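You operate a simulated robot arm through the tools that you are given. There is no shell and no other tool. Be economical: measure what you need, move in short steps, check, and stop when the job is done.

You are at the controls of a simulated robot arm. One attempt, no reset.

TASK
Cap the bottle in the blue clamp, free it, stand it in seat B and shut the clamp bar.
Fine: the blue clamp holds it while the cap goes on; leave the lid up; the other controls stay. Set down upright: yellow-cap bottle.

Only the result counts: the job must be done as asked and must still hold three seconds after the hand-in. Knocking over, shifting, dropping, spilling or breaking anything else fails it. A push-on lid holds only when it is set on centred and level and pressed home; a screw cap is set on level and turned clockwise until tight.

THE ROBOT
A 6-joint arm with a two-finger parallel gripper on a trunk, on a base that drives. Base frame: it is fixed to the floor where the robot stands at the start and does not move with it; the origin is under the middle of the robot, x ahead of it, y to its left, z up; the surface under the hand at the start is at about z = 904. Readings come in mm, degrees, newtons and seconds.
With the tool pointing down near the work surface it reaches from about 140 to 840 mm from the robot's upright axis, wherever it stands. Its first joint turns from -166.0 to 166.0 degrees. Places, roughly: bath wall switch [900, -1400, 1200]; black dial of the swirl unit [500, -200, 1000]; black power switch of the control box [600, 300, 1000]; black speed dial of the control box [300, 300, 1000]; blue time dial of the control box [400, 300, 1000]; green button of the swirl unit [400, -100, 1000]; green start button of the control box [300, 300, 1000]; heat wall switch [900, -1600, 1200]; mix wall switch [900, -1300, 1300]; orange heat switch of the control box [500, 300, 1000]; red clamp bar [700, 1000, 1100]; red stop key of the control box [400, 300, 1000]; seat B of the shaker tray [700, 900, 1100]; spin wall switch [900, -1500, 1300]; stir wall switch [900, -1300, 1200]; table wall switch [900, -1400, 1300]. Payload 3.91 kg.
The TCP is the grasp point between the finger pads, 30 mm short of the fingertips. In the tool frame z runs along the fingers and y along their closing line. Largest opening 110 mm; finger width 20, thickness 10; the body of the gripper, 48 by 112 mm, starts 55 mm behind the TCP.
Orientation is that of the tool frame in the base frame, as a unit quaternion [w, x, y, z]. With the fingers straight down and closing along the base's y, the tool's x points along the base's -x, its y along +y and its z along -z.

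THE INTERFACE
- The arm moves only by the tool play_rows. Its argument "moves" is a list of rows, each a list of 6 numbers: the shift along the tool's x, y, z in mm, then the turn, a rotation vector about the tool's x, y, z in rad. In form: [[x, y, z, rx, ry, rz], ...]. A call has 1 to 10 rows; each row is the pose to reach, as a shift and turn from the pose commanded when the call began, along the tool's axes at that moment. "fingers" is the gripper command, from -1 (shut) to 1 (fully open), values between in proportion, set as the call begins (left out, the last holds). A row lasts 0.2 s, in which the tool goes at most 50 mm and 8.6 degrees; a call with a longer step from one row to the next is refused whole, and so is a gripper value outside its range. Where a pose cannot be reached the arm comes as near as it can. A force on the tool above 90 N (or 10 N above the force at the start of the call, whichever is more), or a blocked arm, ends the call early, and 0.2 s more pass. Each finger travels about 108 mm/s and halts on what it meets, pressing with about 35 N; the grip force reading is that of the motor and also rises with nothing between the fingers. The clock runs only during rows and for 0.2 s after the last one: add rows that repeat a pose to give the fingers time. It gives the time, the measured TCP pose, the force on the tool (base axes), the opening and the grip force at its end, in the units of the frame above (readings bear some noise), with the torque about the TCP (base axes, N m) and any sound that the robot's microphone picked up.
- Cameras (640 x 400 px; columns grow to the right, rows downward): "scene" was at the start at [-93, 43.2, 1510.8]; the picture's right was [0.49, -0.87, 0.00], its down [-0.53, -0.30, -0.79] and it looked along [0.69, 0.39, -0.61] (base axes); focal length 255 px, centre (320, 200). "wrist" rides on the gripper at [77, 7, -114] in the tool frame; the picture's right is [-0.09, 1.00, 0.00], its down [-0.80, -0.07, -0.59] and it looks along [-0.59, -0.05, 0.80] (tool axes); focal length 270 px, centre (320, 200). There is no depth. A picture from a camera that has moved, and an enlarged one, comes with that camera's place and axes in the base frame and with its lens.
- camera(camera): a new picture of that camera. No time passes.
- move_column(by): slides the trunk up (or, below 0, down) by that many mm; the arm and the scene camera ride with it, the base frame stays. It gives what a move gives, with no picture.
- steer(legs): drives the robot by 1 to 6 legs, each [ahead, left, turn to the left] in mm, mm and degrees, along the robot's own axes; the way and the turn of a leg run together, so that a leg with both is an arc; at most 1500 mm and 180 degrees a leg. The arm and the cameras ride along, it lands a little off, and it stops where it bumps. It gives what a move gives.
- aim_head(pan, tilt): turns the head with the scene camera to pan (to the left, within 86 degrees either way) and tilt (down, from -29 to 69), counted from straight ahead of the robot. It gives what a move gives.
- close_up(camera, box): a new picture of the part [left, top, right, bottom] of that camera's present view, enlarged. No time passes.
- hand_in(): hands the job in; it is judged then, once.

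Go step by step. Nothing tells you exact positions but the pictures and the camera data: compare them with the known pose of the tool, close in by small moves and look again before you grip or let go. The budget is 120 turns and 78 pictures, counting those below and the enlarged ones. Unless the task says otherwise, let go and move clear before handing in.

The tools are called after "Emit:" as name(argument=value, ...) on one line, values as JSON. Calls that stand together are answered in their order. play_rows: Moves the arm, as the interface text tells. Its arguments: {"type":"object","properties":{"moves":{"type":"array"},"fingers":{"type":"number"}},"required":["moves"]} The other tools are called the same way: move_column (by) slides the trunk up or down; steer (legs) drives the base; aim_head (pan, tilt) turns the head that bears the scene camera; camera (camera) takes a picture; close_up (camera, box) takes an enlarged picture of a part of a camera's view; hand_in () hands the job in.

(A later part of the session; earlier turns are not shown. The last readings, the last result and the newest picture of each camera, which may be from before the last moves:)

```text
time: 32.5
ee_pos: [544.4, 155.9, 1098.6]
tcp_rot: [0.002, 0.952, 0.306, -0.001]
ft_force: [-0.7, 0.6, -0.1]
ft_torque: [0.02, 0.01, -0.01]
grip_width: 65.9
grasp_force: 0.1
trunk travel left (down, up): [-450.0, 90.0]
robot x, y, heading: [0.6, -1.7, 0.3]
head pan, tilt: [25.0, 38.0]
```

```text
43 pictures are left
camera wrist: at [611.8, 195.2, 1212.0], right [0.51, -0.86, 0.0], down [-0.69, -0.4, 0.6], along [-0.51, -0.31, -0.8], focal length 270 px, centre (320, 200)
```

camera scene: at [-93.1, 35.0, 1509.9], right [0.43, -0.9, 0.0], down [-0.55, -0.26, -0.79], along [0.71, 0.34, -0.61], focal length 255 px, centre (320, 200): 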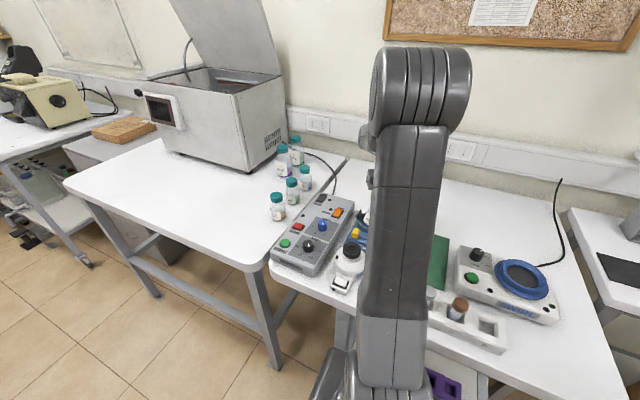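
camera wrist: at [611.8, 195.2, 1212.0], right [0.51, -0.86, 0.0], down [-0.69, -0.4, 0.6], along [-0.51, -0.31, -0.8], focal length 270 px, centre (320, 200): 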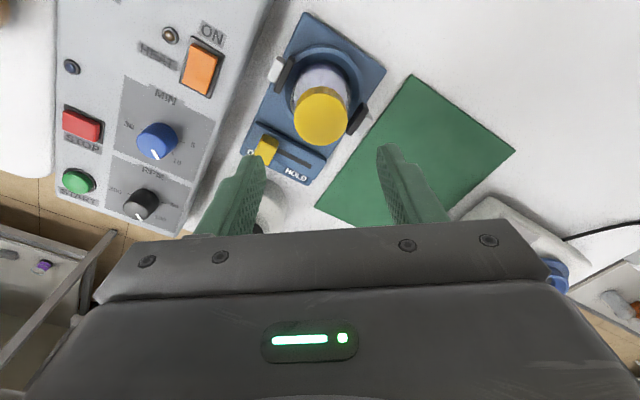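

The bottle stands upright with its cap on, and the lever is at OPEN near (463, 176, 930). I'll rotate the tool back, then push the lever to HOLD to finish tightening.

Emit:
play_rows(moves=[[0, 0, -5, 0, 0, -0.14], [0, 0, -10, 0, 0, -0.28], [0, 0, -15, 0, 0, -0.42], [0, 0, -20, 0, 0, -0.56], [0, 0, -20, 0, 0, -0.7], [0, 0, -20, 0, 0, -0.84], [0, 0, -20, 0, 0, -0.98], [0, 0, -20, 0, 0, -1.12], [0, 0, -20, 0, 0, -1.26]], fingers=-1)

Emit:
play_rows(moves=[[0, 0, 0, 0, 0, -0.14], [0, 0, 0, 0, 0, -0.28], [0, 0, 0, 0, 0, -0.42], [0, 0, 0, 0, 0, -0.56], [0, 0, 0, 0, 0, -0.7], [0, 0, 0, 0, 0, -0.84], [0, 0, 0, 0, 0, -0.98], [0, 0, 0, 0, 0, -1.12], [0, 0, 0, 0, 0, -1.26], [0, 0, 0, 0, 0, -1.26]])

Emit:
camera(camera="wrist")

```text
time: 34.5
ee_pos: [544.3, 156.2, 1118.5]
tcp_rot: [0.001, 0.589, 0.808, -0.002]
ft_force: [-0.8, -0.4, 0.3]
ft_torque: [-0.02, 0.01, 0.01]
grip_width: 0.2
grasp_force: 35.1
trunk travel left (down, up): [-450.0, 90.0]
robot x, y, heading: [-3.3, -0.6, 0.3]
head pan, tilt: [25.0, 38.0]
```

```text
time: 36.6
ee_pos: [545.4, 156.3, 1118.5]
tcp_rot: [-0.001, 0.001, 1.0, -0.004]
ft_force: [-0.1, -0.3, -0.6]
ft_torque: [0.01, 0.02, -0.01]
grip_width: 0.3
grasp_force: 35.1
trunk travel left (down, up): [-450.0, 90.0]
robot x, y, heading: [-2.4, 0.6, 0.4]
head pan, tilt: [25.0, 38.0]
```

```text
42 pictures are left
camera wrist: at [468.4, 162.6, 1231.7], right [0.09, 1.0, -0.01], down [0.8, -0.07, 0.59], along [0.59, -0.06, -0.81], focal length 270 px, centre (320, 200)
```

wrist: 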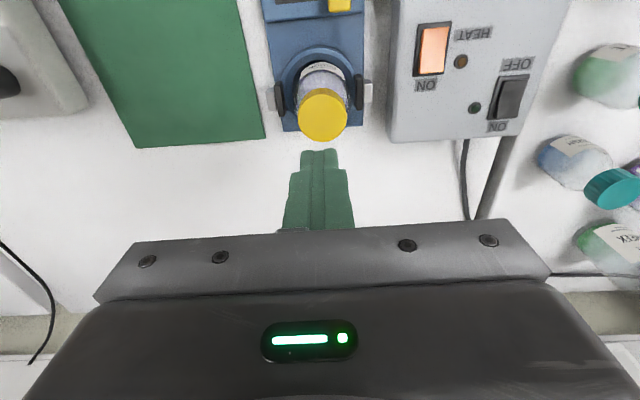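

Emit:
play_rows(moves=[[40, 20, 0, 0, 0, 0], [80, 40, 0, 0, 0, 0], [100, 49, 20, 0, 0, 0], [100, 49, 58, 0, 0, 0], [100, 49, 58, 0, 0, 0]])

Emit:
camera(camera="wrist")

```text
time: 37.9
ee_pos: [445.0, 203.2, 1060.0]
tcp_rot: [-0.001, 0.001, 1.0, -0.004]
ft_force: [0.0, -0.2, 0.2]
ft_torque: [0.0, -0.01, 0.0]
grip_width: 0.0
grasp_force: 35.2
trunk travel left (down, up): [-450.0, 90.0]
robot x, y, heading: [1.5, 1.2, 0.5]
head pan, tilt: [25.0, 38.0]
```

```text
41 pictures are left
camera wrist: at [368.7, 211.9, 1174.4], right [0.09, 1.0, -0.01], down [0.8, -0.07, 0.59], along [0.59, -0.06, -0.8], focal length 270 px, centre (320, 200)
```

wrist: 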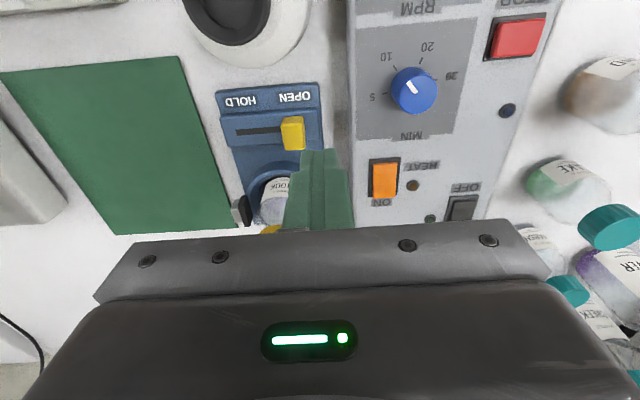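

Emit:
play_rows(moves=[[-20, 4, 30, 0, 0, 0], [-20, 4, 65, 0, 0, 0], [-20, 4, 90, 0, 0, 0], [-20, 4, 101, 0, 0, 0], [-20, 4, 101, 0, 0, 0]])

Emit:
camera(camera="wrist")

```text
time: 39.0
ee_pos: [464.3, 206.6, 959.9]
tcp_rot: [-0.001, 0.0, 1.0, -0.004]
ft_force: [0.0, -0.3, 0.1]
ft_torque: [0.0, -0.03, 0.01]
grip_width: 0.0
grasp_force: 35.0
trunk travel left (down, up): [-450.0, 90.0]
robot x, y, heading: [-4.0, -0.9, 0.5]
head pan, tilt: [25.0, 38.0]
```

```text
40 pictures are left
camera wrist: at [388.2, 215.5, 1073.0], right [0.09, 1.0, -0.01], down [0.8, -0.07, 0.59], along [0.59, -0.06, -0.8], focal length 270 px, centre (320, 200)
```

wrist: 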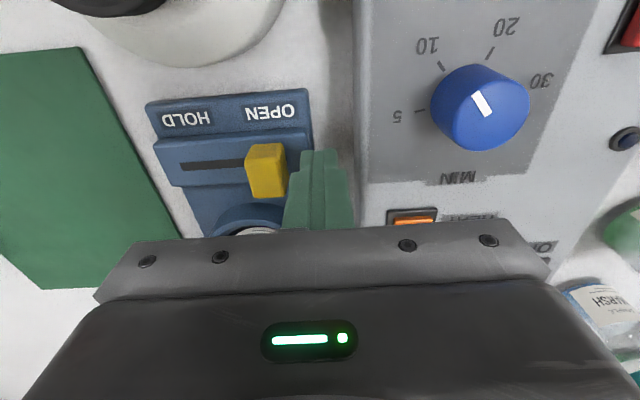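

Emit:
play_rows(moves=[[0, 0, 4, 0, 0, 0], [0, -8, 4, 0, 0, 0], [0, -14, 4, 0, 0, 0], [0, -20, 4, 0, 0, 0], [0, -26, 4, 0, 0, 0], [0, -32, 4, 0, 0, 0], [0, -38, 4, 0, 0, 0], [0, -44, 4, 0, 0, 0], [0, -44, 4, 0, 0, 0]])

Emit:
camera(camera="wrist")

```text
time: 41.0
ee_pos: [464.8, 163.2, 955.3]
tcp_rot: [0.0, 0.001, 1.0, -0.003]
ft_force: [-0.1, -0.2, 0.0]
ft_torque: [0.01, -0.02, 0.01]
grip_width: 0.0
grasp_force: 34.7
trunk travel left (down, up): [-450.0, 90.0]
robot x, y, heading: [-0.2, 1.8, 0.7]
head pan, tilt: [25.0, 38.0]
```

```text
39 pictures are left
camera wrist: at [388.2, 171.4, 1068.8], right [0.09, 1.0, -0.01], down [0.8, -0.07, 0.59], along [0.59, -0.06, -0.8], focal length 270 px, centre (320, 200)
```

wrist: 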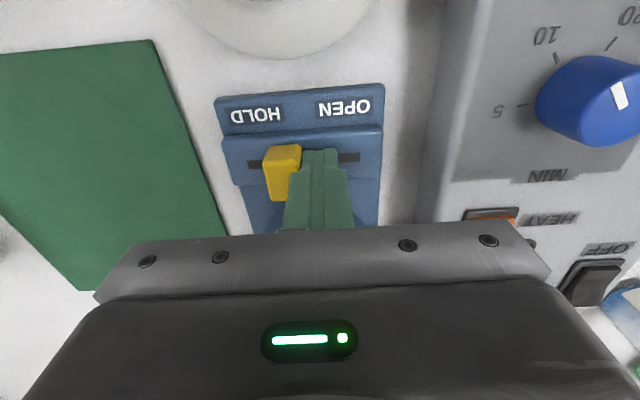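

Emit:
play_rows(moves=[[0, -3, 0, 0, 0, 0], [0, -6, 0, 0, 0, 0], [0, -9, 0, 0, 0, 0], [0, -11, 0, 0, 0, 0], [0, -11, 0, 0, 0, 0]])

Emit:
camera(camera="wrist")

```text
time: 42.2
ee_pos: [463.4, 153.8, 955.2]
tcp_rot: [-0.001, 0.001, 1.0, -0.003]
ft_force: [0.3, 0.3, -0.6]
ft_torque: [-0.01, 0.01, 0.03]
grip_width: 0.1
grasp_force: 34.6
trunk travel left (down, up): [-450.0, 90.0]
robot x, y, heading: [-0.1, -1.7, 0.5]
head pan, tilt: [25.0, 38.0]
```

```text
38 pictures are left
camera wrist: at [388.0, 160.2, 1069.0], right [0.09, 1.0, -0.01], down [0.8, -0.07, 0.59], along [0.59, -0.06, -0.81], focal length 270 px, centre (320, 200)
```

wrist: 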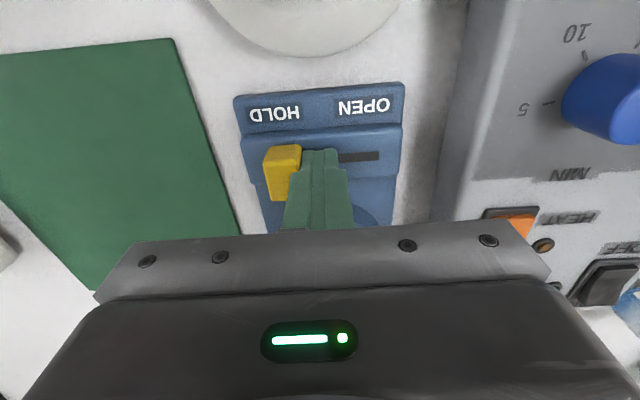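

Emit:
play_rows(moves=[[0, -1.5, 0, 0, 0, 0], [0, -3, 0, 0, 0, 0], [0, -3, 0, 0, 0, 0]])

```text
time: 43.0
ee_pos: [463.3, 148.5, 953.3]
tcp_rot: [0.0, 0.001, 1.0, -0.003]
ft_force: [-0.2, 0.1, 0.2]
ft_torque: [0.01, 0.01, -0.04]
grip_width: 0.2
grasp_force: 35.1
trunk travel left (down, up): [-450.0, 90.0]
robot x, y, heading: [1.9, 1.5, 0.3]
head pan, tilt: [25.0, 38.0]
```

Emit:
play_rows(moves=[[0, -1.5, 0, 0, 0, 0], [0, -3, 0, 0, 0, 0], [0, -3, 0, 0, 0, 0]])

Emit:
play_rows(moves=[[0, 8, 0, 0, 0, 0], [0, 8, -40, 0, 0, 0], [0, 8, -80, 0, 0, 0], [0, 8, -120, 0, 0, 0], [0, 8, -150, 0, 0, 0], [0, 8, -150, 0, 0, 0]])

Emit:
camera(camera="wrist")

```text
time: 43.9
ee_pos: [463.8, 149.2, 955.2]
tcp_rot: [-0.001, 0.001, 1.0, -0.004]
ft_force: [-0.6, 15.4, -0.5]
ft_torque: [0.42, -0.05, -0.09]
grip_width: 0.0
grasp_force: 34.6
trunk travel left (down, up): [-450.0, 90.0]
robot x, y, heading: [-1.4, 4.2, 0.8]
head pan, tilt: [25.0, 38.0]
```

```text
time: 45.2
ee_pos: [464.0, 155.4, 1105.9]
tcp_rot: [-0.001, 0.0, 1.0, -0.003]
ft_force: [1.0, 0.0, -1.0]
ft_torque: [-0.01, 0.01, 0.01]
grip_width: 0.0
grasp_force: 34.9
trunk travel left (down, up): [-450.0, 90.0]
robot x, y, heading: [-3.9, 0.3, 0.4]
head pan, tilt: [25.0, 38.0]
```

```text
37 pictures are left
camera wrist: at [388.8, 163.5, 1219.7], right [0.09, 1.0, -0.01], down [0.8, -0.07, 0.59], along [0.59, -0.06, -0.81], focal length 270 px, centre (320, 200)
```

wrist: 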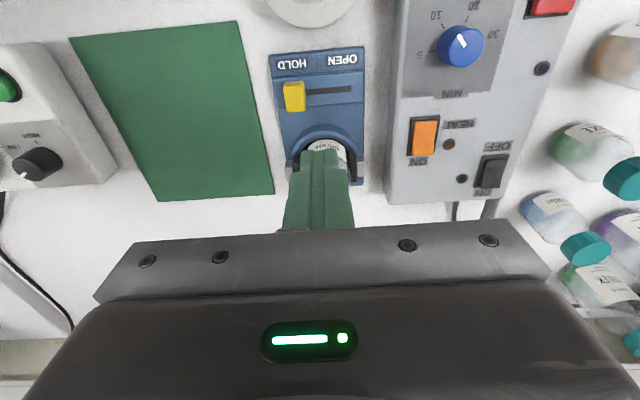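

The lever is back at its HOLD stop. Now I'll return above the cap for another bite, checking the alignment first.

Emit:
play_rows(moves=[[-40, -1, 0, 0, 0, 0], [-80, -2, 0, 0, 0, 0], [-80, -2, 15, 0, 0, 0], [-80, -2, 15, 0, 0, 0]], fingers=0.2)

Emit:
camera(camera="wrist")

```text
time: 46.2
ee_pos: [544.5, 152.6, 1090.8]
tcp_rot: [-0.001, 0.001, 1.0, -0.004]
ft_force: [-0.9, 0.3, -0.4]
ft_torque: [-0.01, 0.0, -0.02]
grip_width: 66.1
grasp_force: 0.0
trunk travel left (down, up): [-450.0, 90.0]
robot x, y, heading: [0.0, -0.0, 0.7]
head pan, tilt: [25.0, 38.0]
```

```text
36 pictures are left
camera wrist: at [468.6, 160.9, 1204.6], right [0.09, 1.0, -0.01], down [0.8, -0.07, 0.59], along [0.59, -0.06, -0.8], focal length 270 px, centre (320, 200)
```

wrist: 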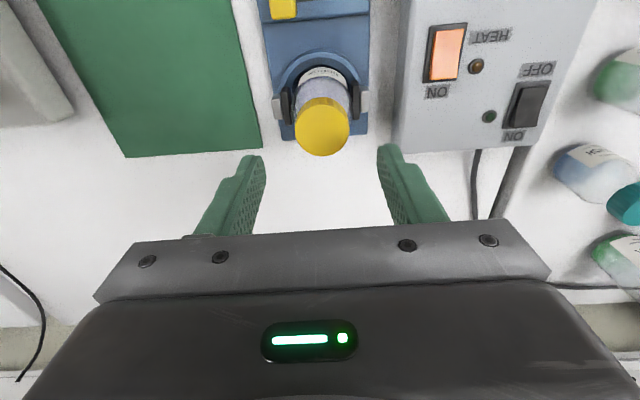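

Emit:
play_rows(moves=[[0, 0, 0, 0, 0, -0.14], [0, 0, 0, 0, 0, -0.28], [0, 0, 0, 0, 0, -0.42], [0, 0, 0, 0, 0, -0.56], [0, 0, 0, 0, 0, -0.7], [0, 0, 0, 0, 0, -0.84], [0, 0, 0, 0, 0, -0.98], [0, 0, 0, 0, 0, -1.12], [0, 0, 0, 0, 0, -1.26], [0, 0, 0, 0, 0, -1.26]])

Emit:
play_rows(moves=[[0, 0, 0, 0, 0, -0.14], [0, 0, 0, 0, 0, -0.28], [0, 0, 0, 0, 0, -0.42], [0, 0, 0, 0, 0, -0.56], [0, 0, 0, 0, 0, -0.7], [0, 0, 0, 0, 0, -0.84], [0, 0, 0, 0, 0, -0.98], [0, 0, 0, 0, 0, -1.12], [0, 0, 0, 0, 0, -1.12]])

Emit:
camera(camera="wrist")

```text
time: 48.5
ee_pos: [545.2, 153.3, 1090.5]
tcp_rot: [-0.002, -0.589, 0.808, -0.002]
ft_force: [0.1, 0.5, 0.2]
ft_torque: [-0.02, 0.02, 0.0]
grip_width: 65.9
grasp_force: 0.0
trunk travel left (down, up): [-450.0, 90.0]
robot x, y, heading: [0.3, 0.8, 0.7]
head pan, tilt: [25.0, 38.0]
```

```text
time: 50.5
ee_pos: [544.9, 153.0, 1089.3]
tcp_rot: [0.004, 0.928, -0.373, 0.001]
ft_force: [0.3, 0.0, 0.4]
ft_torque: [-0.02, 0.02, 0.04]
grip_width: 66.1
grasp_force: 0.1
trunk travel left (down, up): [-450.0, 90.0]
robot x, y, heading: [-2.2, -0.3, 0.6]
head pan, tilt: [25.0, 38.0]
```

```text
35 pictures are left
camera wrist: at [596.4, 95.9, 1204.3], right [-0.75, -0.66, 0.01], down [-0.53, 0.61, 0.59], along [-0.39, 0.44, -0.81], focal length 270 px, centre (320, 200)
```

wrist: 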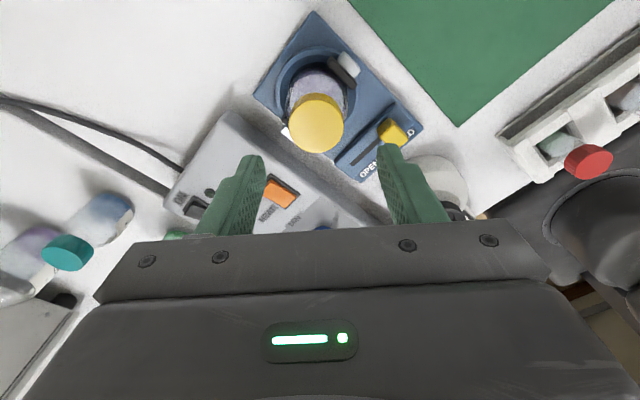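

Emit:
play_rows(moves=[[1, -0.6, 20, 0, 0, 0], [1, -0.6, 45, 0, 0, 0], [1, -0.6, 60, 0, 0, 0], [1, -0.6, 70, 0, 0, 0], [1, -0.6, 70, 0, 0, 0]])

Emit:
play_rows(moves=[[0, 0, 0, 0, 0, 0], [0, 0, 0, 0, 0, 0], [0, 0, 0, 0, 0, 0], [0, 0, 0, 0, 0, 0]], fingers=-1)

Emit:
close_up(camera="wrist", box=[240, 50, 400, 230])

```text
time: 51.6
ee_pos: [544.9, 152.9, 1019.0]
tcp_rot: [0.004, 0.928, -0.373, 0.0]
ft_force: [-0.5, 0.5, -0.8]
ft_torque: [0.0, -0.01, 0.0]
grip_width: 65.9
grasp_force: 0.1
trunk travel left (down, up): [-450.0, 90.0]
robot x, y, heading: [-0.8, 1.6, 0.3]
head pan, tilt: [25.0, 38.0]
```

```text
time: 52.6
ee_pos: [544.8, 152.9, 1020.7]
tcp_rot: [0.004, 0.928, -0.373, 0.001]
ft_force: [0.7, 1.1, -0.1]
ft_torque: [-0.01, -0.01, 0.02]
grip_width: 38.3
grasp_force: 34.6
trunk travel left (down, up): [-450.0, 90.0]
robot x, y, heading: [-1.1, 0.6, 0.5]
head pan, tilt: [25.0, 38.0]
```

```text
2.22 times, centred on (320, 140) of wrist
camera zoom: at [597.1, 95.4, 1134.6], right [-0.75, -0.66, 0.01], down [-0.53, 0.61, 0.59], along [-0.39, 0.44, -0.81], focal length 601 px, centre (320, 333)
```

zoom: 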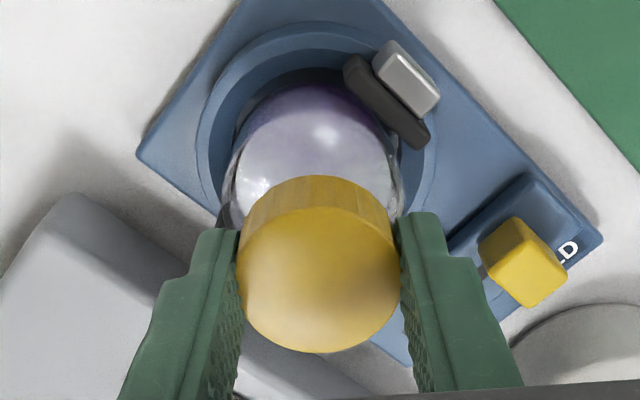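

Emit:
play_rows(moves=[[0, 0, 0, 0, 0, 0.14], [0, 0, 0, 0, 0, 0.28], [0, 0, 0, 0, 0, 0.42], [0, 0, 0, 0, 0, 0.56], [0, 0, 0, 0, 0, 0.7], [0, 0, 0, 0, 0, 0.84], [0, 0, 0, 0, 0, 0.98], [0, 0, 0, 0, 0, 1.12], [0, 0, 0, 0, 0, 1.26], [0, 0, 0, 0, 0, 1.26]])

```text
time: 54.9
ee_pos: [545.0, 153.1, 1019.0]
tcp_rot: [-0.003, -0.529, 0.848, -0.003]
ft_force: [1.2, 2.3, 6.0]
ft_torque: [0.08, 0.05, 0.02]
grip_width: 38.4
grasp_force: 34.7
trunk travel left (down, up): [-450.0, 90.0]
robot x, y, heading: [-1.7, 1.9, 0.6]
head pan, tilt: [25.0, 38.0]
```

Emit:
play_rows(moves=[[0, 0, 0, 0, 0, 0.14], [0, 0, 0, 0, 0, 0.28], [0, 0, 0, 0, 0, 0.42], [0, 0, 0, 0, 0, 0.56], [0, 0, 0, 0, 0, 0.7], [0, 0, 0, 0, 0, 0.84], [0, 0, 0, 0, 0, 0.98], [0, 0, 0, 0, 0, 1.12], [0, 0, 0, 0, 0, 1.26], [0, 0, 0, 0, 0, 1.26]])

Emit:
play_rows(moves=[[0, 0, 0, 0, 0, 0.14], [0, 0, 0, 0, 0, 0.28], [0, 0, 0, 0, 0, 0.42], [0, 0, 0, 0, 0, 0.56], [0, 0, 0, 0, 0, 0.7], [0, 0, 0, 0, 0, 0.84], [0, 0, 0, 0, 0, 0.98], [0, 0, 0, 0, 0, 1.12], [0, 0, 0, 0, 0, 1.26], [0, 0, 0, 0, 0, 1.26]])

```text
time: 57.0
ee_pos: [545.5, 153.3, 1020.9]
tcp_rot: [0.0, 0.073, 0.997, -0.003]
ft_force: [1.3, 4.2, 11.5]
ft_torque: [0.25, -0.03, 0.03]
grip_width: 38.6
grasp_force: 34.9
trunk travel left (down, up): [-450.0, 90.0]
robot x, y, heading: [-1.7, 1.8, 0.2]
head pan, tilt: [25.0, 38.0]
```

```text
time: 59.2
ee_pos: [545.4, 153.7, 1020.3]
tcp_rot: [0.002, 0.646, 0.763, -0.003]
ft_force: [3.1, 3.1, 14.9]
ft_torque: [0.19, -0.25, 0.06]
grip_width: 38.8
grasp_force: 34.9
trunk travel left (down, up): [-450.0, 90.0]
robot x, y, heading: [-0.6, 0.2, 0.6]
head pan, tilt: [25.0, 38.0]
```

Emit:
play_rows(moves=[[0, 0, 0.3, 0, 0, 0.14], [0, 0, 0.6, 0, 0, 0.28], [0, 0, 0.9, 0, 0, 0.42], [0, 0, 1.2, 0, 0, 0.56], [0, 0, 1.5, 0, 0, 0.7], [0, 0, 1.5, 0, 0, 0.84], [0, 0, 1.5, 0, 0, 0.92], [0, 0, 1.5, 0, 0, 0.92]])

Emit:
close_up(camera="wrist", box=[240, 50, 400, 230])

```text
time: 61.0
ee_pos: [546.5, 152.7, 1019.4]
tcp_rot: [0.002, 0.917, 0.398, -0.002]
ft_force: [7.6, 3.7, 23.6]
ft_torque: [0.15, -0.42, 0.03]
grip_width: 38.4
grasp_force: 34.8
trunk travel left (down, up): [-450.0, 90.0]
robot x, y, heading: [-2.0, 1.1, 0.6]
head pan, tilt: [25.0, 38.0]
```

```text
2.22 times, centred on (320, 140) of wrist
camera zoom: at [603.2, 204.8, 1133.1], right [0.67, -0.75, 0.0], down [-0.6, -0.53, 0.6], along [-0.44, -0.4, -0.8], focal length 601 px, centre (320, 333)
```

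zoom: 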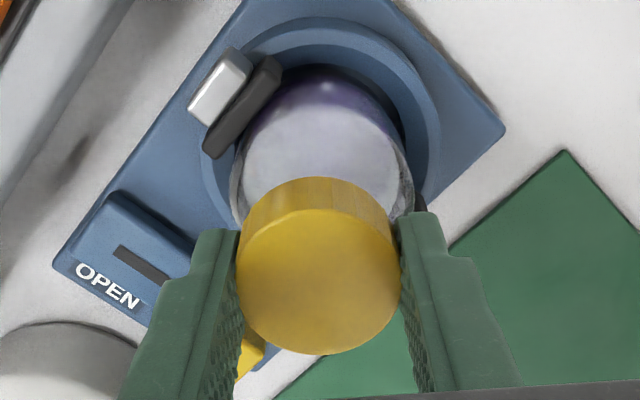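

The turn gives almost no torque. I'll test with a gentle upward pull whether the cap is engaged.

Emit:
play_rows(moves=[[-1, 0, -1.5, 0, 0, 0], [-1, 0, -3, 0, 0, 0], [-1, 0, -3, 0, 0, 0]])

Emit:
play_rows(moves=[[0, 0, -1, 0, 0, 0], [0, 0, -2, 0, 0, 0], [0, 0, -2, 0, 0, 0]])

```text
time: 61.9
ee_pos: [543.2, 151.3, 1019.9]
tcp_rot: [0.002, 0.917, 0.398, -0.004]
ft_force: [4.1, 2.4, 1.0]
ft_torque: [0.06, -0.15, -0.02]
grip_width: 38.3
grasp_force: 35.3
trunk travel left (down, up): [-450.0, 90.0]
robot x, y, heading: [-3.6, 0.9, 0.2]
head pan, tilt: [25.0, 38.0]
```

```text
time: 62.6
ee_pos: [545.1, 151.9, 1024.0]
tcp_rot: [0.004, 0.918, 0.398, -0.003]
ft_force: [-0.3, -0.2, -0.7]
ft_torque: [-0.02, 0.0, 0.05]
grip_width: 38.5
grasp_force: 35.3
trunk travel left (down, up): [-450.0, 90.0]
robot x, y, heading: [-1.3, -0.5, 0.3]
head pan, tilt: [25.0, 38.0]
```

Emit:
play_rows(moves=[[1.5, 0, 1.5, 0, 0, 0], [2.5, 0, 3, 0, 0, 0], [2.5, 0, 4, 0, 0, 0]])

Emit:
play_rows(moves=[[0, 0, 0, 0, 0, 0], [0, 0, 0, 0, 0, 0], [0, 0, 0, 0, 0, 0], [0, 0, -20, 0, 0, 0], [0, 0, -50, 0, 0, 0], [0, 0, -70, 0, 0, 0], [0, 0, -70, 0, 0, 0]], fingers=0.2)

Emit:
close_up(camera="wrist", box=[260, 50, 380, 180])

```text
time: 63.5
ee_pos: [545.7, 153.4, 1020.5]
tcp_rot: [0.002, 0.917, 0.398, -0.002]
ft_force: [-2.1, -2.6, 4.7]
ft_torque: [-0.07, 0.02, -0.02]
grip_width: 38.4
grasp_force: 35.4
trunk travel left (down, up): [-450.0, 90.0]
robot x, y, heading: [-1.8, 2.7, 0.6]
head pan, tilt: [25.0, 38.0]
```

```text
time: 65.0
ee_pos: [546.5, 153.9, 1089.8]
tcp_rot: [0.002, 0.917, 0.398, -0.002]
ft_force: [-0.5, -0.2, -0.1]
ft_torque: [0.02, 0.03, 0.0]
grip_width: 66.0
grasp_force: 0.1
trunk travel left (down, up): [-450.0, 90.0]
robot x, y, heading: [0.9, 0.7, 0.3]
head pan, tilt: [25.0, 38.0]
heard: snap
```

```text
3.08 times, centred on (320, 115) of wrist
camera zoom: at [604.8, 205.9, 1203.6], right [0.67, -0.74, 0.0], down [-0.6, -0.53, 0.6], along [-0.44, -0.4, -0.8], focal length 832 px, centre (320, 462)
```

zoom: 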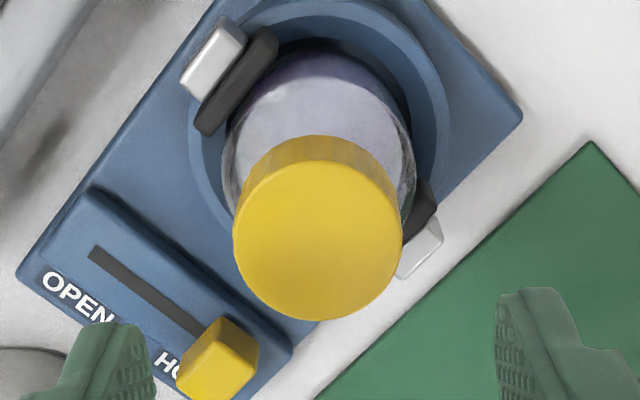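

A "snap" was heard, possibly the cap seating. I'll grip it again and test with a small pull.

Emit:
play_rows(moves=[[0, 0, 25, 0, 0, 0], [0, 0, 50, 0, 0, 0], [0, 0, 70, 0, 0, 0], [0, 0, 70, 0, 0, 0]])

Emit:
play_rows(moves=[[0, 0, 0, 0, 0, 0], [0, 0, 0, 0, 0, 0], [0, 0, 0, 0, 0, 0], [0, 0, 0, 0, 0, 0]], fingers=-1)

Emit:
play_rows(moves=[[0, 0, -0.7, 0, 0, 0], [0, 0, -1.5, 0, 0, 0], [0, 0, -1.5, 0, 0, 0]])

```text
time: 66.0
ee_pos: [546.4, 153.7, 1019.8]
tcp_rot: [0.002, 0.918, 0.398, -0.002]
ft_force: [0.1, 0.5, 0.7]
ft_torque: [0.02, 0.03, 0.02]
grip_width: 66.0
grasp_force: 0.1
trunk travel left (down, up): [-450.0, 90.0]
robot x, y, heading: [-0.9, 0.1, 0.7]
head pan, tilt: [25.0, 38.0]
```

```text
time: 67.0
ee_pos: [546.2, 154.8, 1020.3]
tcp_rot: [0.003, 0.917, 0.398, -0.001]
ft_force: [-0.2, -0.2, 0.3]
ft_torque: [0.01, -0.02, 0.01]
grip_width: 38.4
grasp_force: 35.4
trunk travel left (down, up): [-450.0, 90.0]
robot x, y, heading: [-0.4, -0.4, 0.7]
head pan, tilt: [25.0, 38.0]
heard: snap
```

```text
time: 67.8
ee_pos: [546.7, 154.5, 1021.1]
tcp_rot: [0.003, 0.918, 0.398, -0.003]
ft_force: [-0.4, -0.6, -1.3]
ft_torque: [-0.02, 0.0, 0.0]
grip_width: 38.5
grasp_force: 34.9
trunk travel left (down, up): [-450.0, 90.0]
robot x, y, heading: [-2.2, 0.9, 0.2]
head pan, tilt: [25.0, 38.0]
```

Emit:
play_rows(moves=[[0, 0, 1.5, 0, 0, 0], [0, 0, 2.5, 0, 0, 0], [0, 0, 3.5, 0, 0, 0], [0, 0, 3.5, 0, 0, 0]])

```text
time: 68.8
ee_pos: [546.9, 153.7, 1018.3]
tcp_rot: [0.003, 0.917, 0.398, 0.0]
ft_force: [2.3, -0.4, 14.2]
ft_torque: [-0.1, -0.04, 0.02]
grip_width: 38.5
grasp_force: 35.4
trunk travel left (down, up): [-450.0, 90.0]
robot x, y, heading: [0.2, 1.7, 0.5]
head pan, tilt: [25.0, 38.0]
```

Emit:
play_rows(moves=[[0, 0, 1, 0, 0, 0], [0, 0, 2, 0, 0, 0], [0, 0, 3, 0, 0, 0], [0, 0, 3, 0, 0, 0]])

```text
time: 69.8
ee_pos: [544.4, 152.4, 1017.4]
tcp_rot: [0.004, 0.917, 0.399, 0.002]
ft_force: [6.3, 2.1, 44.3]
ft_torque: [-0.22, -0.07, 0.07]
grip_width: 38.7
grasp_force: 35.2
trunk travel left (down, up): [-450.0, 90.0]
robot x, y, heading: [-1.7, 2.0, 0.7]
head pan, tilt: [25.0, 38.0]
```

No snap at 44 N. I'll take the load off, release so the cap levels itself, and listen.

Emit:
play_rows(moves=[[0, 0, -2, 0, 0, 0], [0, 0, -4, 0, 0, 0], [0, 0, -4.5, 0, 0, 0], [0, 0, -4.5, 0, 0, 0]])

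Emit:
play_rows(moves=[[0, 0, 0, 0, 0, 0], [0, 0, 0, 0, 0, 0], [0, 0, 0, 0, 0, 0]], fingers=0.0)

Emit:
close_up(camera="wrist", box=[240, 50, 400, 230])

```text
time: 70.8
ee_pos: [545.1, 152.5, 1018.7]
tcp_rot: [0.002, 0.917, 0.398, -0.004]
ft_force: [3.5, -1.3, 8.0]
ft_torque: [-0.04, -0.22, -0.02]
grip_width: 38.3
grasp_force: 35.1
trunk travel left (down, up): [-450.0, 90.0]
robot x, y, heading: [-0.4, 3.0, 0.1]
head pan, tilt: [25.0, 38.0]
```

```text
time: 71.7
ee_pos: [546.6, 153.8, 1019.5]
tcp_rot: [0.004, 0.917, 0.398, -0.003]
ft_force: [0.2, -0.7, -0.7]
ft_torque: [-0.02, 0.02, 0.02]
grip_width: 55.0
grasp_force: 0.1
trunk travel left (down, up): [-450.0, 90.0]
robot x, y, heading: [1.2, -2.4, 0.4]
head pan, tilt: [25.0, 38.0]
heard: snap
```

```text
2.22 times, centred on (320, 140) of wrist
camera zoom: at [604.7, 205.9, 1132.1], right [0.67, -0.74, 0.0], down [-0.6, -0.53, 0.6], along [-0.44, -0.4, -0.8], focal length 601 px, centre (320, 333)
```

zoom: 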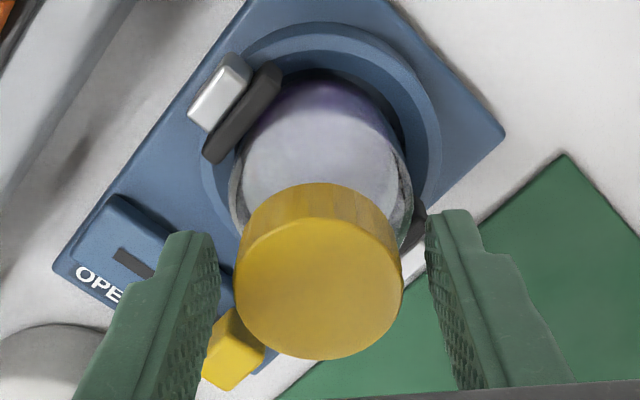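

A snap comes with each release, so the cap probably seats when freed. I'll press it home from above with closed fingertips.

Emit:
play_rows(moves=[[0, 0, -25, 0, 0, 0], [0, 0, -45, 0, 0, 0], [0, 0, -45, 0, 0, 0]], fingers=0.2)

Emit:
play_rows(moves=[[0, 0, 0, 0, 0, 0], [0, 0, 0, 0, 0, 0], [0, 0, 0, 0, 0, 0], [0, 0, 10, 0, 0, 0], [0, 0, 20, 0, 0, 0], [0, 0, 20, 0, 0, 0]], fingers=-1)

Emit:
close_up(camera="wrist", box=[240, 50, 400, 230])

```text
time: 72.5
ee_pos: [547.4, 153.4, 1064.5]
tcp_rot: [0.004, 0.917, 0.398, -0.002]
ft_force: [0.3, 0.2, -1.3]
ft_torque: [-0.03, 0.0, 0.03]
grip_width: 66.0
grasp_force: 0.1
trunk travel left (down, up): [-450.0, 90.0]
robot x, y, heading: [1.6, 4.2, 0.4]
head pan, tilt: [25.0, 38.0]
```

```text
time: 73.8
ee_pos: [546.2, 153.4, 1043.4]
tcp_rot: [0.003, 0.917, 0.398, -0.002]
ft_force: [0.7, -0.4, 0.5]
ft_torque: [0.03, 0.0, -0.02]
grip_width: 0.1
grasp_force: 35.4
trunk travel left (down, up): [-450.0, 90.0]
robot x, y, heading: [-3.1, 2.8, 0.7]
head pan, tilt: [25.0, 38.0]
```

```text
2.22 times, centred on (320, 140) of wrist
camera zoom: at [605.4, 206.0, 1157.2], right [0.67, -0.74, 0.0], down [-0.6, -0.53, 0.6], along [-0.44, -0.4, -0.8], focal length 601 px, centre (320, 333)
```

zoom: 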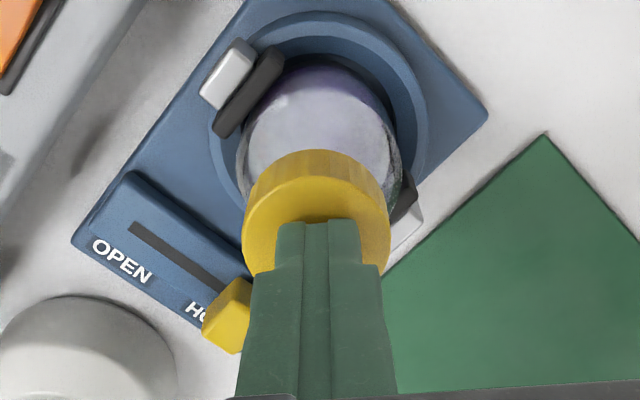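

Emit:
play_rows(moves=[[0, 0, 3, 0, 0, 0], [0, 0, 6, 0, 0, 0], [0, 0, 8, 0, 0, 0], [0, 0, 8, 0, 0, 0]])

Emit:
play_rows(moves=[[0, 0, 1, 0, 0, 0], [0, 0, 2, 0, 0, 0], [0, 0, 2, 0, 0, 0]])

```text
time: 74.8
ee_pos: [547.4, 153.4, 1041.0]
tcp_rot: [0.003, 0.917, 0.398, 0.003]
ft_force: [9.7, 1.7, 52.1]
ft_torque: [0.09, -0.29, -0.01]
grip_width: 0.0
grasp_force: 34.9
trunk travel left (down, up): [-450.0, 90.0]
robot x, y, heading: [-4.9, 2.3, 0.4]
head pan, tilt: [25.0, 38.0]
```

```text
time: 75.7
ee_pos: [546.7, 154.3, 1042.0]
tcp_rot: [0.004, 0.917, 0.398, 0.005]
ft_force: [9.1, 1.7, 67.9]
ft_torque: [0.06, -0.29, 0.02]
grip_width: 0.0
grasp_force: 34.8
trunk travel left (down, up): [-450.0, 90.0]
robot x, y, heading: [-1.3, 1.9, 0.4]
head pan, tilt: [25.0, 38.0]
```

Emit:
play_rows(moves=[[0, 0, -10, 0, 0, 0], [0, 0, -30, 0, 0, 0], [0, 0, -30, 0, 0, 0], [0, 0, -30, 0, 0, 0]], fingers=0.0)

Emit:
play_rows(moves=[[0, 0, 10, 0, 0, 0], [0, 0, 30, 0, 0, 0], [0, 0, 42, 0, 0, 0], [0, 0, 42, 0, 0, 0]])

Emit:
play_rows(moves=[[0, 0, 0, 0, 0, 0], [0, 0, 0, 0, 0, 0], [0, 0, 0, 0, 0, 0]], fingers=-0.33)

```text
time: 76.7
ee_pos: [546.1, 154.6, 1063.2]
tcp_rot: [0.002, 0.917, 0.398, -0.003]
ft_force: [-0.1, 0.0, 0.3]
ft_torque: [0.02, -0.01, -0.05]
grip_width: 55.2
grasp_force: 0.1
trunk travel left (down, up): [-450.0, 90.0]
robot x, y, heading: [0.7, 3.7, 0.8]
head pan, tilt: [25.0, 38.0]
```

```text
time: 77.7
ee_pos: [546.7, 152.5, 1020.8]
tcp_rot: [0.003, 0.917, 0.398, -0.002]
ft_force: [-0.3, -0.1, 0.8]
ft_torque: [0.01, 0.03, 0.03]
grip_width: 55.2
grasp_force: 0.1
trunk travel left (down, up): [-450.0, 90.0]
robot x, y, heading: [-0.0, 0.0, 0.7]
head pan, tilt: [25.0, 38.0]
```

```text
time: 78.5
ee_pos: [546.1, 153.9, 1020.9]
tcp_rot: [0.003, 0.917, 0.398, -0.003]
ft_force: [0.3, 0.2, -0.1]
ft_torque: [0.03, -0.01, 0.03]
grip_width: 38.5
grasp_force: 34.6
trunk travel left (down, up): [-450.0, 90.0]
robot x, y, heading: [2.5, 2.1, 0.3]
head pan, tilt: [25.0, 38.0]
heard: snap
```

Emit:
play_rows(moves=[[0, 0, -0.7, 0, 0, 0], [0, 0, -1.5, 0, 0, 0], [0, 0, -2.5, 0, 0, 0], [0, 0, -2.5, 0, 0, 0]])

Emit:
close_up(camera="wrist", box=[240, 50, 400, 230])

```text
time: 79.5
ee_pos: [547.4, 153.5, 1024.5]
tcp_rot: [0.002, 0.917, 0.399, -0.002]
ft_force: [1.1, -0.1, -0.3]
ft_torque: [0.01, -0.03, 0.03]
grip_width: 38.6
grasp_force: 34.7
trunk travel left (down, up): [-450.0, 90.0]
robot x, y, heading: [-1.1, 0.6, 0.5]
head pan, tilt: [25.0, 38.0]
```

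```text
2.22 times, centred on (320, 140) of wrist
camera zoom: at [605.2, 206.0, 1138.0], right [0.67, -0.74, 0.0], down [-0.6, -0.53, 0.6], along [-0.44, -0.4, -0.8], focal length 601 px, centre (320, 333)
```

zoom: 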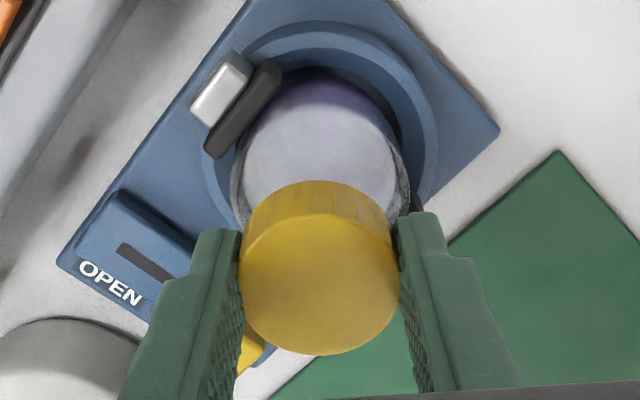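

The cap lifts freely, so it still needs tightening with the turn axis truly on the bottle axis. I'll set it down, release, swing back counter-clockwise above it and regrip centred.

Emit:
play_rows(moves=[[0, 0, 1.5, 0, 0, 0], [0, 0, 3, 0, 0, 0], [0, 0, 3, 0, 0, 0]])

Emit:
play_rows(moves=[[0, 0, 0, 0, 0, 0], [0, 0, 0, 0, 0, 0], [0, 0, 0, 0, 0, 0], [0, 0, -20, 0, 0, 0], [0, 0, -40, 0, 0, 0]], fingers=0.0)

Emit:
play_rows(moves=[[0, 0, 0, 0, 0, -0.145], [0, 0, 0, 0, 0, -0.29], [0, 0, 0, 0, 0, -0.435], [0, 0, 0, 0, 0, -0.58], [0, 0, 0, 0, 0, -0.725], [0, 0, 0, 0, 0, -0.87], [0, 0, 0, 0, 0, -1.015], [0, 0, 0, 0, 0, -1.16], [0, 0, 0, 0, 0, -1.305], [0, 0, 0, 0, 0, -1.45]])

Emit:
play_rows(moves=[[0, 0, 0, 0, 0, -0.145], [0, 0, 0, 0, 0, -0.29], [0, 0, 0, 0, 0, -0.435], [0, 0, 0, 0, 0, -0.58], [0, 0, 0, 0, 0, -0.725], [0, 0, 0, 0, 0, -0.87], [0, 0, 0, 0, 0, -1.015], [0, 0, 0, 0, 0, -1.16], [0, 0, 0, 0, 0, -1.305], [0, 0, 0, 0, 0, -1.45]])

Emit:
play_rows(moves=[[0, 0, 0, 0, 0, -0.145], [0, 0, 0, 0, 0, -0.29], [0, 0, 0, 0, 0, -0.435], [0, 0, 0, 0, 0, -0.58], [0, 0, 0, 0, 0, -0.725], [0, 0, 0, 0, 0, -0.87], [0, 0, 0, 0, 0, -1.015], [0, 0, 0, 0, 0, -1.16], [0, 0, 0, 0, 0, -1.305], [0, 0, 0, 0, 0, -1.45]])

```text
time: 80.2
ee_pos: [546.3, 153.8, 1021.0]
tcp_rot: [0.003, 0.917, 0.398, -0.001]
ft_force: [2.6, 1.0, 1.3]
ft_torque: [0.0, -0.06, 0.01]
grip_width: 38.4
grasp_force: 34.7
trunk travel left (down, up): [-450.0, 90.0]
robot x, y, heading: [0.1, 6.7, 0.5]
head pan, tilt: [25.0, 38.0]
```

```text
time: 81.5
ee_pos: [546.3, 154.0, 1061.5]
tcp_rot: [0.003, 0.917, 0.398, -0.002]
ft_force: [0.2, 0.0, 0.4]
ft_torque: [0.0, -0.01, 0.01]
grip_width: 55.0
grasp_force: 0.2
trunk travel left (down, up): [-450.0, 90.0]
robot x, y, heading: [-0.9, 2.1, 0.4]
head pan, tilt: [25.0, 38.0]
```

```text
time: 83.7
ee_pos: [546.3, 154.3, 1061.2]
tcp_rot: [0.0, 0.421, 0.907, -0.003]
ft_force: [0.1, 0.6, 0.2]
ft_torque: [0.01, 0.0, 0.0]
grip_width: 55.0
grasp_force: 0.1
trunk travel left (down, up): [-450.0, 90.0]
robot x, y, heading: [3.5, 2.1, 0.4]
head pan, tilt: [25.0, 38.0]
```

```text
time: 85.8
ee_pos: [546.4, 154.3, 1061.1]
tcp_rot: [-0.002, -0.285, 0.958, -0.002]
ft_force: [0.1, 0.4, 0.0]
ft_torque: [-0.02, 0.0, 0.02]
grip_width: 54.8
grasp_force: 0.1
trunk travel left (down, up): [-450.0, 90.0]
robot x, y, heading: [0.7, -1.4, 0.4]
head pan, tilt: [25.0, 38.0]
```

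```text
time: 88.0
ee_pos: [547.1, 154.5, 1062.0]
tcp_rot: [0.004, 0.849, -0.528, 0.001]
ft_force: [1.0, 0.3, -0.2]
ft_torque: [0.0, 0.02, -0.01]
grip_width: 55.1
grasp_force: 0.1
trunk travel left (down, up): [-450.0, 90.0]
robot x, y, heading: [3.7, 0.7, 0.5]
head pan, tilt: [25.0, 38.0]
```

Emit:
play_rows(moves=[[0, 0, 0, 0.006, -0.006, -0.14], [0, 0, 0, 0.006, -0.006, -0.28], [0, 0, 10, 0.006, -0.006, -0.35], [0, 0, 30, 0.006, -0.006, -0.35], [0, 0, 40.5, 0.006, -0.006, -0.35], [0, 0, 40.5, 0.006, -0.006, -0.35]])

Emit:
close_up(camera="wrist", box=[240, 50, 400, 230])

```text
time: 89.5
ee_pos: [546.9, 153.4, 1020.7]
tcp_rot: [-0.001, 0.928, -0.373, 0.0]
ft_force: [-0.8, 0.5, -0.8]
ft_torque: [-0.01, 0.01, 0.0]
grip_width: 55.0
grasp_force: 0.0
trunk travel left (down, up): [-450.0, 90.0]
robot x, y, heading: [1.1, -0.3, 0.5]
head pan, tilt: [25.0, 38.0]
```

```text
2.22 times, centred on (320, 140) of wrist
camera zoom: at [598.1, 95.7, 1134.5], right [-0.75, -0.66, 0.0], down [-0.53, 0.6, 0.6], along [-0.39, 0.45, -0.8], focal length 601 px, centre (320, 333)
```

zoom: 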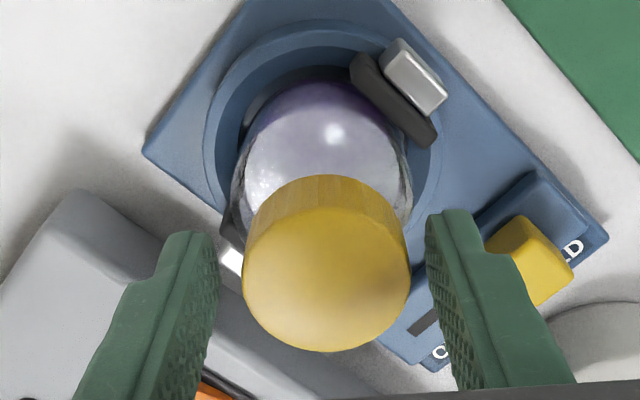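

Emit:
play_rows(moves=[[0.6, 0.8, 0, 0, 0, 0], [0.6, 0.8, 0, 0, 0, 0]])

Emit:
play_rows(moves=[[0, 0, 0, 0, 0, 0], [0, 0, 0, 0, 0, 0], [0, 0, 0, 0, 0, 0]], fingers=-1)

Emit:
play_rows(moves=[[0, 0, 1, 0, 0, 0], [0, 0, 2, 0, 0, 0], [0, 0, 2, 0, 0, 0]])

```text
time: 90.0
ee_pos: [545.8, 153.6, 1020.9]
tcp_rot: [0.0, 0.928, -0.373, -0.001]
ft_force: [0.1, 0.7, -0.4]
ft_torque: [0.01, 0.05, 0.03]
grip_width: 55.0
grasp_force: 0.1
trunk travel left (down, up): [-450.0, 90.0]
robot x, y, heading: [-1.5, -0.1, 0.5]
head pan, tilt: [25.0, 38.0]
```

```text
time: 90.8
ee_pos: [546.7, 154.4, 1021.8]
tcp_rot: [-0.001, 0.928, -0.373, -0.001]
ft_force: [-0.4, 0.4, 0.4]
ft_torque: [0.0, 0.01, 0.0]
grip_width: 38.8
grasp_force: 35.1
trunk travel left (down, up): [-450.0, 90.0]
robot x, y, heading: [0.6, -0.3, 0.5]
head pan, tilt: [25.0, 38.0]
```

```text
time: 91.7
ee_pos: [547.2, 153.6, 1019.4]
tcp_rot: [-0.002, 0.928, -0.372, 0.001]
ft_force: [1.6, 2.0, 12.1]
ft_torque: [0.03, 0.05, -0.02]
grip_width: 38.9
grasp_force: 35.4
trunk travel left (down, up): [-450.0, 90.0]
robot x, y, heading: [-1.4, 3.7, 0.4]
head pan, tilt: [25.0, 38.0]
```

Emit:
play_rows(moves=[[0, 0, 0, 0, 0, 0.14], [0, 0, 0, 0, 0, 0.28], [0, 0, 0, 0, 0, 0.42], [0, 0, 0, 0, 0, 0.56], [0, 0, 0, 0, 0, 0.7], [0, 0, 0, 0, 0, 0.84], [0, 0, 0, 0, 0, 0.98], [0, 0, 0, 0, 0, 1.12], [0, 0, 0, 0, 0, 1.26], [0, 0, 0, 0, 0, 1.26]])

Emit:
play_rows(moves=[[0, 0, 0, 0, 0, 0.14], [0, 0, 0, 0, 0, 0.28], [0, 0, 0, 0, 0, 0.42], [0, 0, 0, 0, 0, 0.56], [0, 0, 0, 0, 0, 0.7], [0, 0, 0, 0, 0, 0.84], [0, 0, 0, 0, 0, 0.98], [0, 0, 0, 0, 0, 1.12], [0, 0, 0, 0, 0, 1.26], [0, 0, 0, 0, 0, 1.26]])

```text
time: 93.8
ee_pos: [546.4, 152.3, 1019.5]
tcp_rot: [0.001, -0.53, 0.848, 0.0]
ft_force: [0.7, 1.3, 17.3]
ft_torque: [0.05, -0.03, 0.0]
grip_width: 38.7
grasp_force: 34.8
trunk travel left (down, up): [-450.0, 90.0]
robot x, y, heading: [-1.9, 0.2, 0.6]
head pan, tilt: [25.0, 38.0]
```

```text
time: 96.0
ee_pos: [545.8, 153.7, 1019.1]
tcp_rot: [0.0, 0.073, 0.997, 0.001]
ft_force: [0.5, 0.6, 13.0]
ft_torque: [-0.07, -0.01, 0.05]
grip_width: 38.6
grasp_force: 34.8
trunk travel left (down, up): [-450.0, 90.0]
robot x, y, heading: [-1.2, -1.8, 0.6]
head pan, tilt: [25.0, 38.0]
```

Emit:
play_rows(moves=[[0, 0, 0, 0, 0, 0.14], [0, 0, 0, 0, 0, 0.28], [0, 0, 0, 0, 0, 0.42], [0, 0, 0, 0, 0, 0.56], [0, 0, 0, 0, 0, 0.7], [0, 0, 0, 0, 0, 0.84], [0, 0, 0, 0, 0, 0.98], [0, 0, 0, 0, 0, 1.12], [0, 0, 0, 0, 0, 1.26], [0, 0, 0, 0, 0, 1.26]])

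Emit:
play_rows(moves=[[0, 0, 0, 0, 0, 0.14], [0, 0, 0, 0, 0, 0.28], [0, 0, 0, 0, 0, 0.42], [0, 0, 0, 0, 0, 0.56], [0, 0, 0, 0, 0, 0.7], [0, 0, 0, 0, 0, 0.84], [0, 0, 0, 0, 0, 0.84]])

Emit:
play_rows(moves=[[0, 0, -1, 0, 0, 0], [0, 0, -2.5, 0, 0, 0], [0, 0, -4, 0, 0, 0], [0, 0, -4, 0, 0, 0]])

```text
time: 98.2
ee_pos: [546.4, 153.0, 1019.3]
tcp_rot: [-0.001, 0.645, 0.764, 0.001]
ft_force: [0.7, -0.7, 12.4]
ft_torque: [-0.01, 0.02, -0.02]
grip_width: 38.9
grasp_force: 35.2
trunk travel left (down, up): [-450.0, 90.0]
robot x, y, heading: [-1.0, 2.9, 0.6]
head pan, tilt: [25.0, 38.0]
```

```text
time: 99.8
ee_pos: [546.6, 153.6, 1019.3]
tcp_rot: [-0.002, 0.901, 0.434, 0.001]
ft_force: [0.0, 1.4, 9.5]
ft_torque: [0.01, 0.03, 0.02]
grip_width: 38.7
grasp_force: 34.7
trunk travel left (down, up): [-450.0, 90.0]
robot x, y, heading: [1.5, 0.5, 0.5]
head pan, tilt: [25.0, 38.0]
```

```text
time: 100.8
ee_pos: [545.0, 152.8, 1023.2]
tcp_rot: [-0.001, 0.901, 0.434, -0.001]
ft_force: [-0.3, -0.6, -0.5]
ft_torque: [0.03, 0.0, -0.01]
grip_width: 38.7
grasp_force: 35.4
trunk travel left (down, up): [-450.0, 90.0]
robot x, y, heading: [-0.5, 3.0, 0.6]
head pan, tilt: [25.0, 38.0]
```

Even perfectly centred, turning does nothing, so this is a push-on cap that snaps when pressed level. I'll press it down centred with more force.

Emit:
play_rows(moves=[[0, 0, 2, 0, 0, 0], [0, 0, 4, 0, 0, 0], [0, 0, 5, 0, 0, 0], [0, 0, 6, 0, 0, 0], [0, 0, 7, 0, 0, 0], [0, 0, 7, 0, 0, 0]])

Emit:
play_rows(moves=[[0, 0, -1.5, 0, 0, 0], [0, 0, -2.5, 0, 0, 0], [0, 0, -2.5, 0, 0, 0]])

Emit:
play_rows(moves=[[0, 0, 0, 0, 0, 0], [0, 0, 0, 0, 0, 0], [0, 0, 0, 0, 0, 0]], fingers=0.0)

```text
time: 102.2
ee_pos: [545.8, 152.1, 1019.3]
tcp_rot: [0.0, 0.901, 0.435, 0.003]
ft_force: [3.6, 1.6, 34.2]
ft_torque: [-0.03, 0.11, 0.01]
grip_width: 38.8
grasp_force: 34.9
trunk travel left (down, up): [-450.0, 90.0]
robot x, y, heading: [-4.8, 2.8, 0.4]
head pan, tilt: [25.0, 38.0]
```

```text
time: 103.0
ee_pos: [546.7, 152.8, 1019.5]
tcp_rot: [-0.001, 0.901, 0.434, 0.0]
ft_force: [4.2, 1.9, 20.5]
ft_torque: [0.06, -0.02, -0.03]
grip_width: 38.9
grasp_force: 35.1
trunk travel left (down, up): [-450.0, 90.0]
robot x, y, heading: [0.4, 2.3, 0.5]
head pan, tilt: [25.0, 38.0]
```

```text
time: 103.8
ee_pos: [547.1, 152.5, 1019.2]
tcp_rot: [-0.001, 0.9, 0.435, -0.001]
ft_force: [0.2, 0.4, -0.1]
ft_torque: [0.01, 0.0, -0.01]
grip_width: 54.9
grasp_force: 0.0
trunk travel left (down, up): [-450.0, 90.0]
robot x, y, heading: [0.1, 0.0, 0.4]
head pan, tilt: [25.0, 38.0]
heard: snap
```

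The cap snapped on when released after the press. From here I won't touch the cap: next I rise, rotate back and push the lever to OPEN.

Emit:
play_rows(moves=[[0, 0, -20, 0, 0, 0], [0, 0, -50, 0, 0, 0], [0, 0, -80, 0, 0, 0], [0, 0, -80, 0, 0, -0.14], [0, 0, -80, 0, 0, -0.28], [0, 0, -80, 0, 0, -0.42], [0, 0, -80, 0, 0, -0.56], [0, 0, -80, 0, 0, -0.7], [0, 0, -80, 0, 0, -0.84], [0, 0, -80, 0, 0, -0.98]])

Emit:
play_rows(moves=[[0, 0, 0, 0, 0, -0.14], [0, 0, 0, 0, 0, -0.28], [0, 0, 0, 0, 0, -0.42], [0, 0, 0, 0, 0, -0.56], [0, 0, 0, 0, 0, -0.7], [0, 0, 0, 0, 0, -0.84], [0, 0, 0, 0, 0, -0.98], [0, 0, 0, 0, 0, -1.12], [0, 0, 0, 0, 0, -1.262], [0, 0, 0, 0, 0, -1.262]], fingers=-1)

Emit:
play_rows(moves=[[40, -24, 0, 0, 0, 0], [82, -50, 0, 0, 0, 0], [82, -50, 40, 0, 0, 0], [82, -50, 80, 0, 0, 0], [82, -50, 100, 0, 0, 0], [82, -50, 100, 0, 0, 0]])

Emit:
camera(camera="wrist")

```text
time: 106.0
ee_pos: [546.7, 152.8, 1097.9]
tcp_rot: [-0.001, 0.59, 0.808, 0.0]
ft_force: [0.4, -0.6, 0.2]
ft_torque: [-0.03, 0.01, -0.03]
grip_width: 55.1
grasp_force: 0.0
trunk travel left (down, up): [-450.0, 90.0]
robot x, y, heading: [-1.4, 1.5, 0.4]
head pan, tilt: [25.0, 38.0]
```

```text
time: 108.2
ee_pos: [547.0, 153.2, 1098.9]
tcp_rot: [0.001, -0.001, 1.0, 0.0]
ft_force: [-0.5, -0.8, 0.6]
ft_torque: [0.0, 0.02, 0.01]
grip_width: 0.0
grasp_force: 34.4
trunk travel left (down, up): [-450.0, 90.0]
robot x, y, heading: [-1.4, 0.8, 0.6]
head pan, tilt: [25.0, 38.0]
```

```text
time: 109.7
ee_pos: [463.5, 103.2, 998.9]
tcp_rot: [-0.001, -0.001, 1.0, 0.001]
ft_force: [-0.7, -0.3, 0.6]
ft_torque: [0.03, 0.03, -0.02]
grip_width: 0.0
grasp_force: 35.5
trunk travel left (down, up): [-450.0, 90.0]
robot x, y, heading: [-2.9, 1.3, 0.3]
head pan, tilt: [25.0, 38.0]
```

```text
27 pictures are left
camera wrist: at [387.9, 109.4, 1112.4], right [0.09, 1.0, 0.0], down [0.8, -0.07, 0.59], along [0.59, -0.05, -0.8], focal length 270 px, centre (320, 200)
```

wrist: 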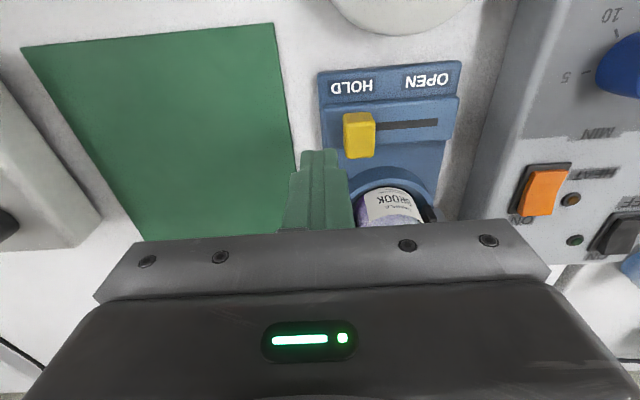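

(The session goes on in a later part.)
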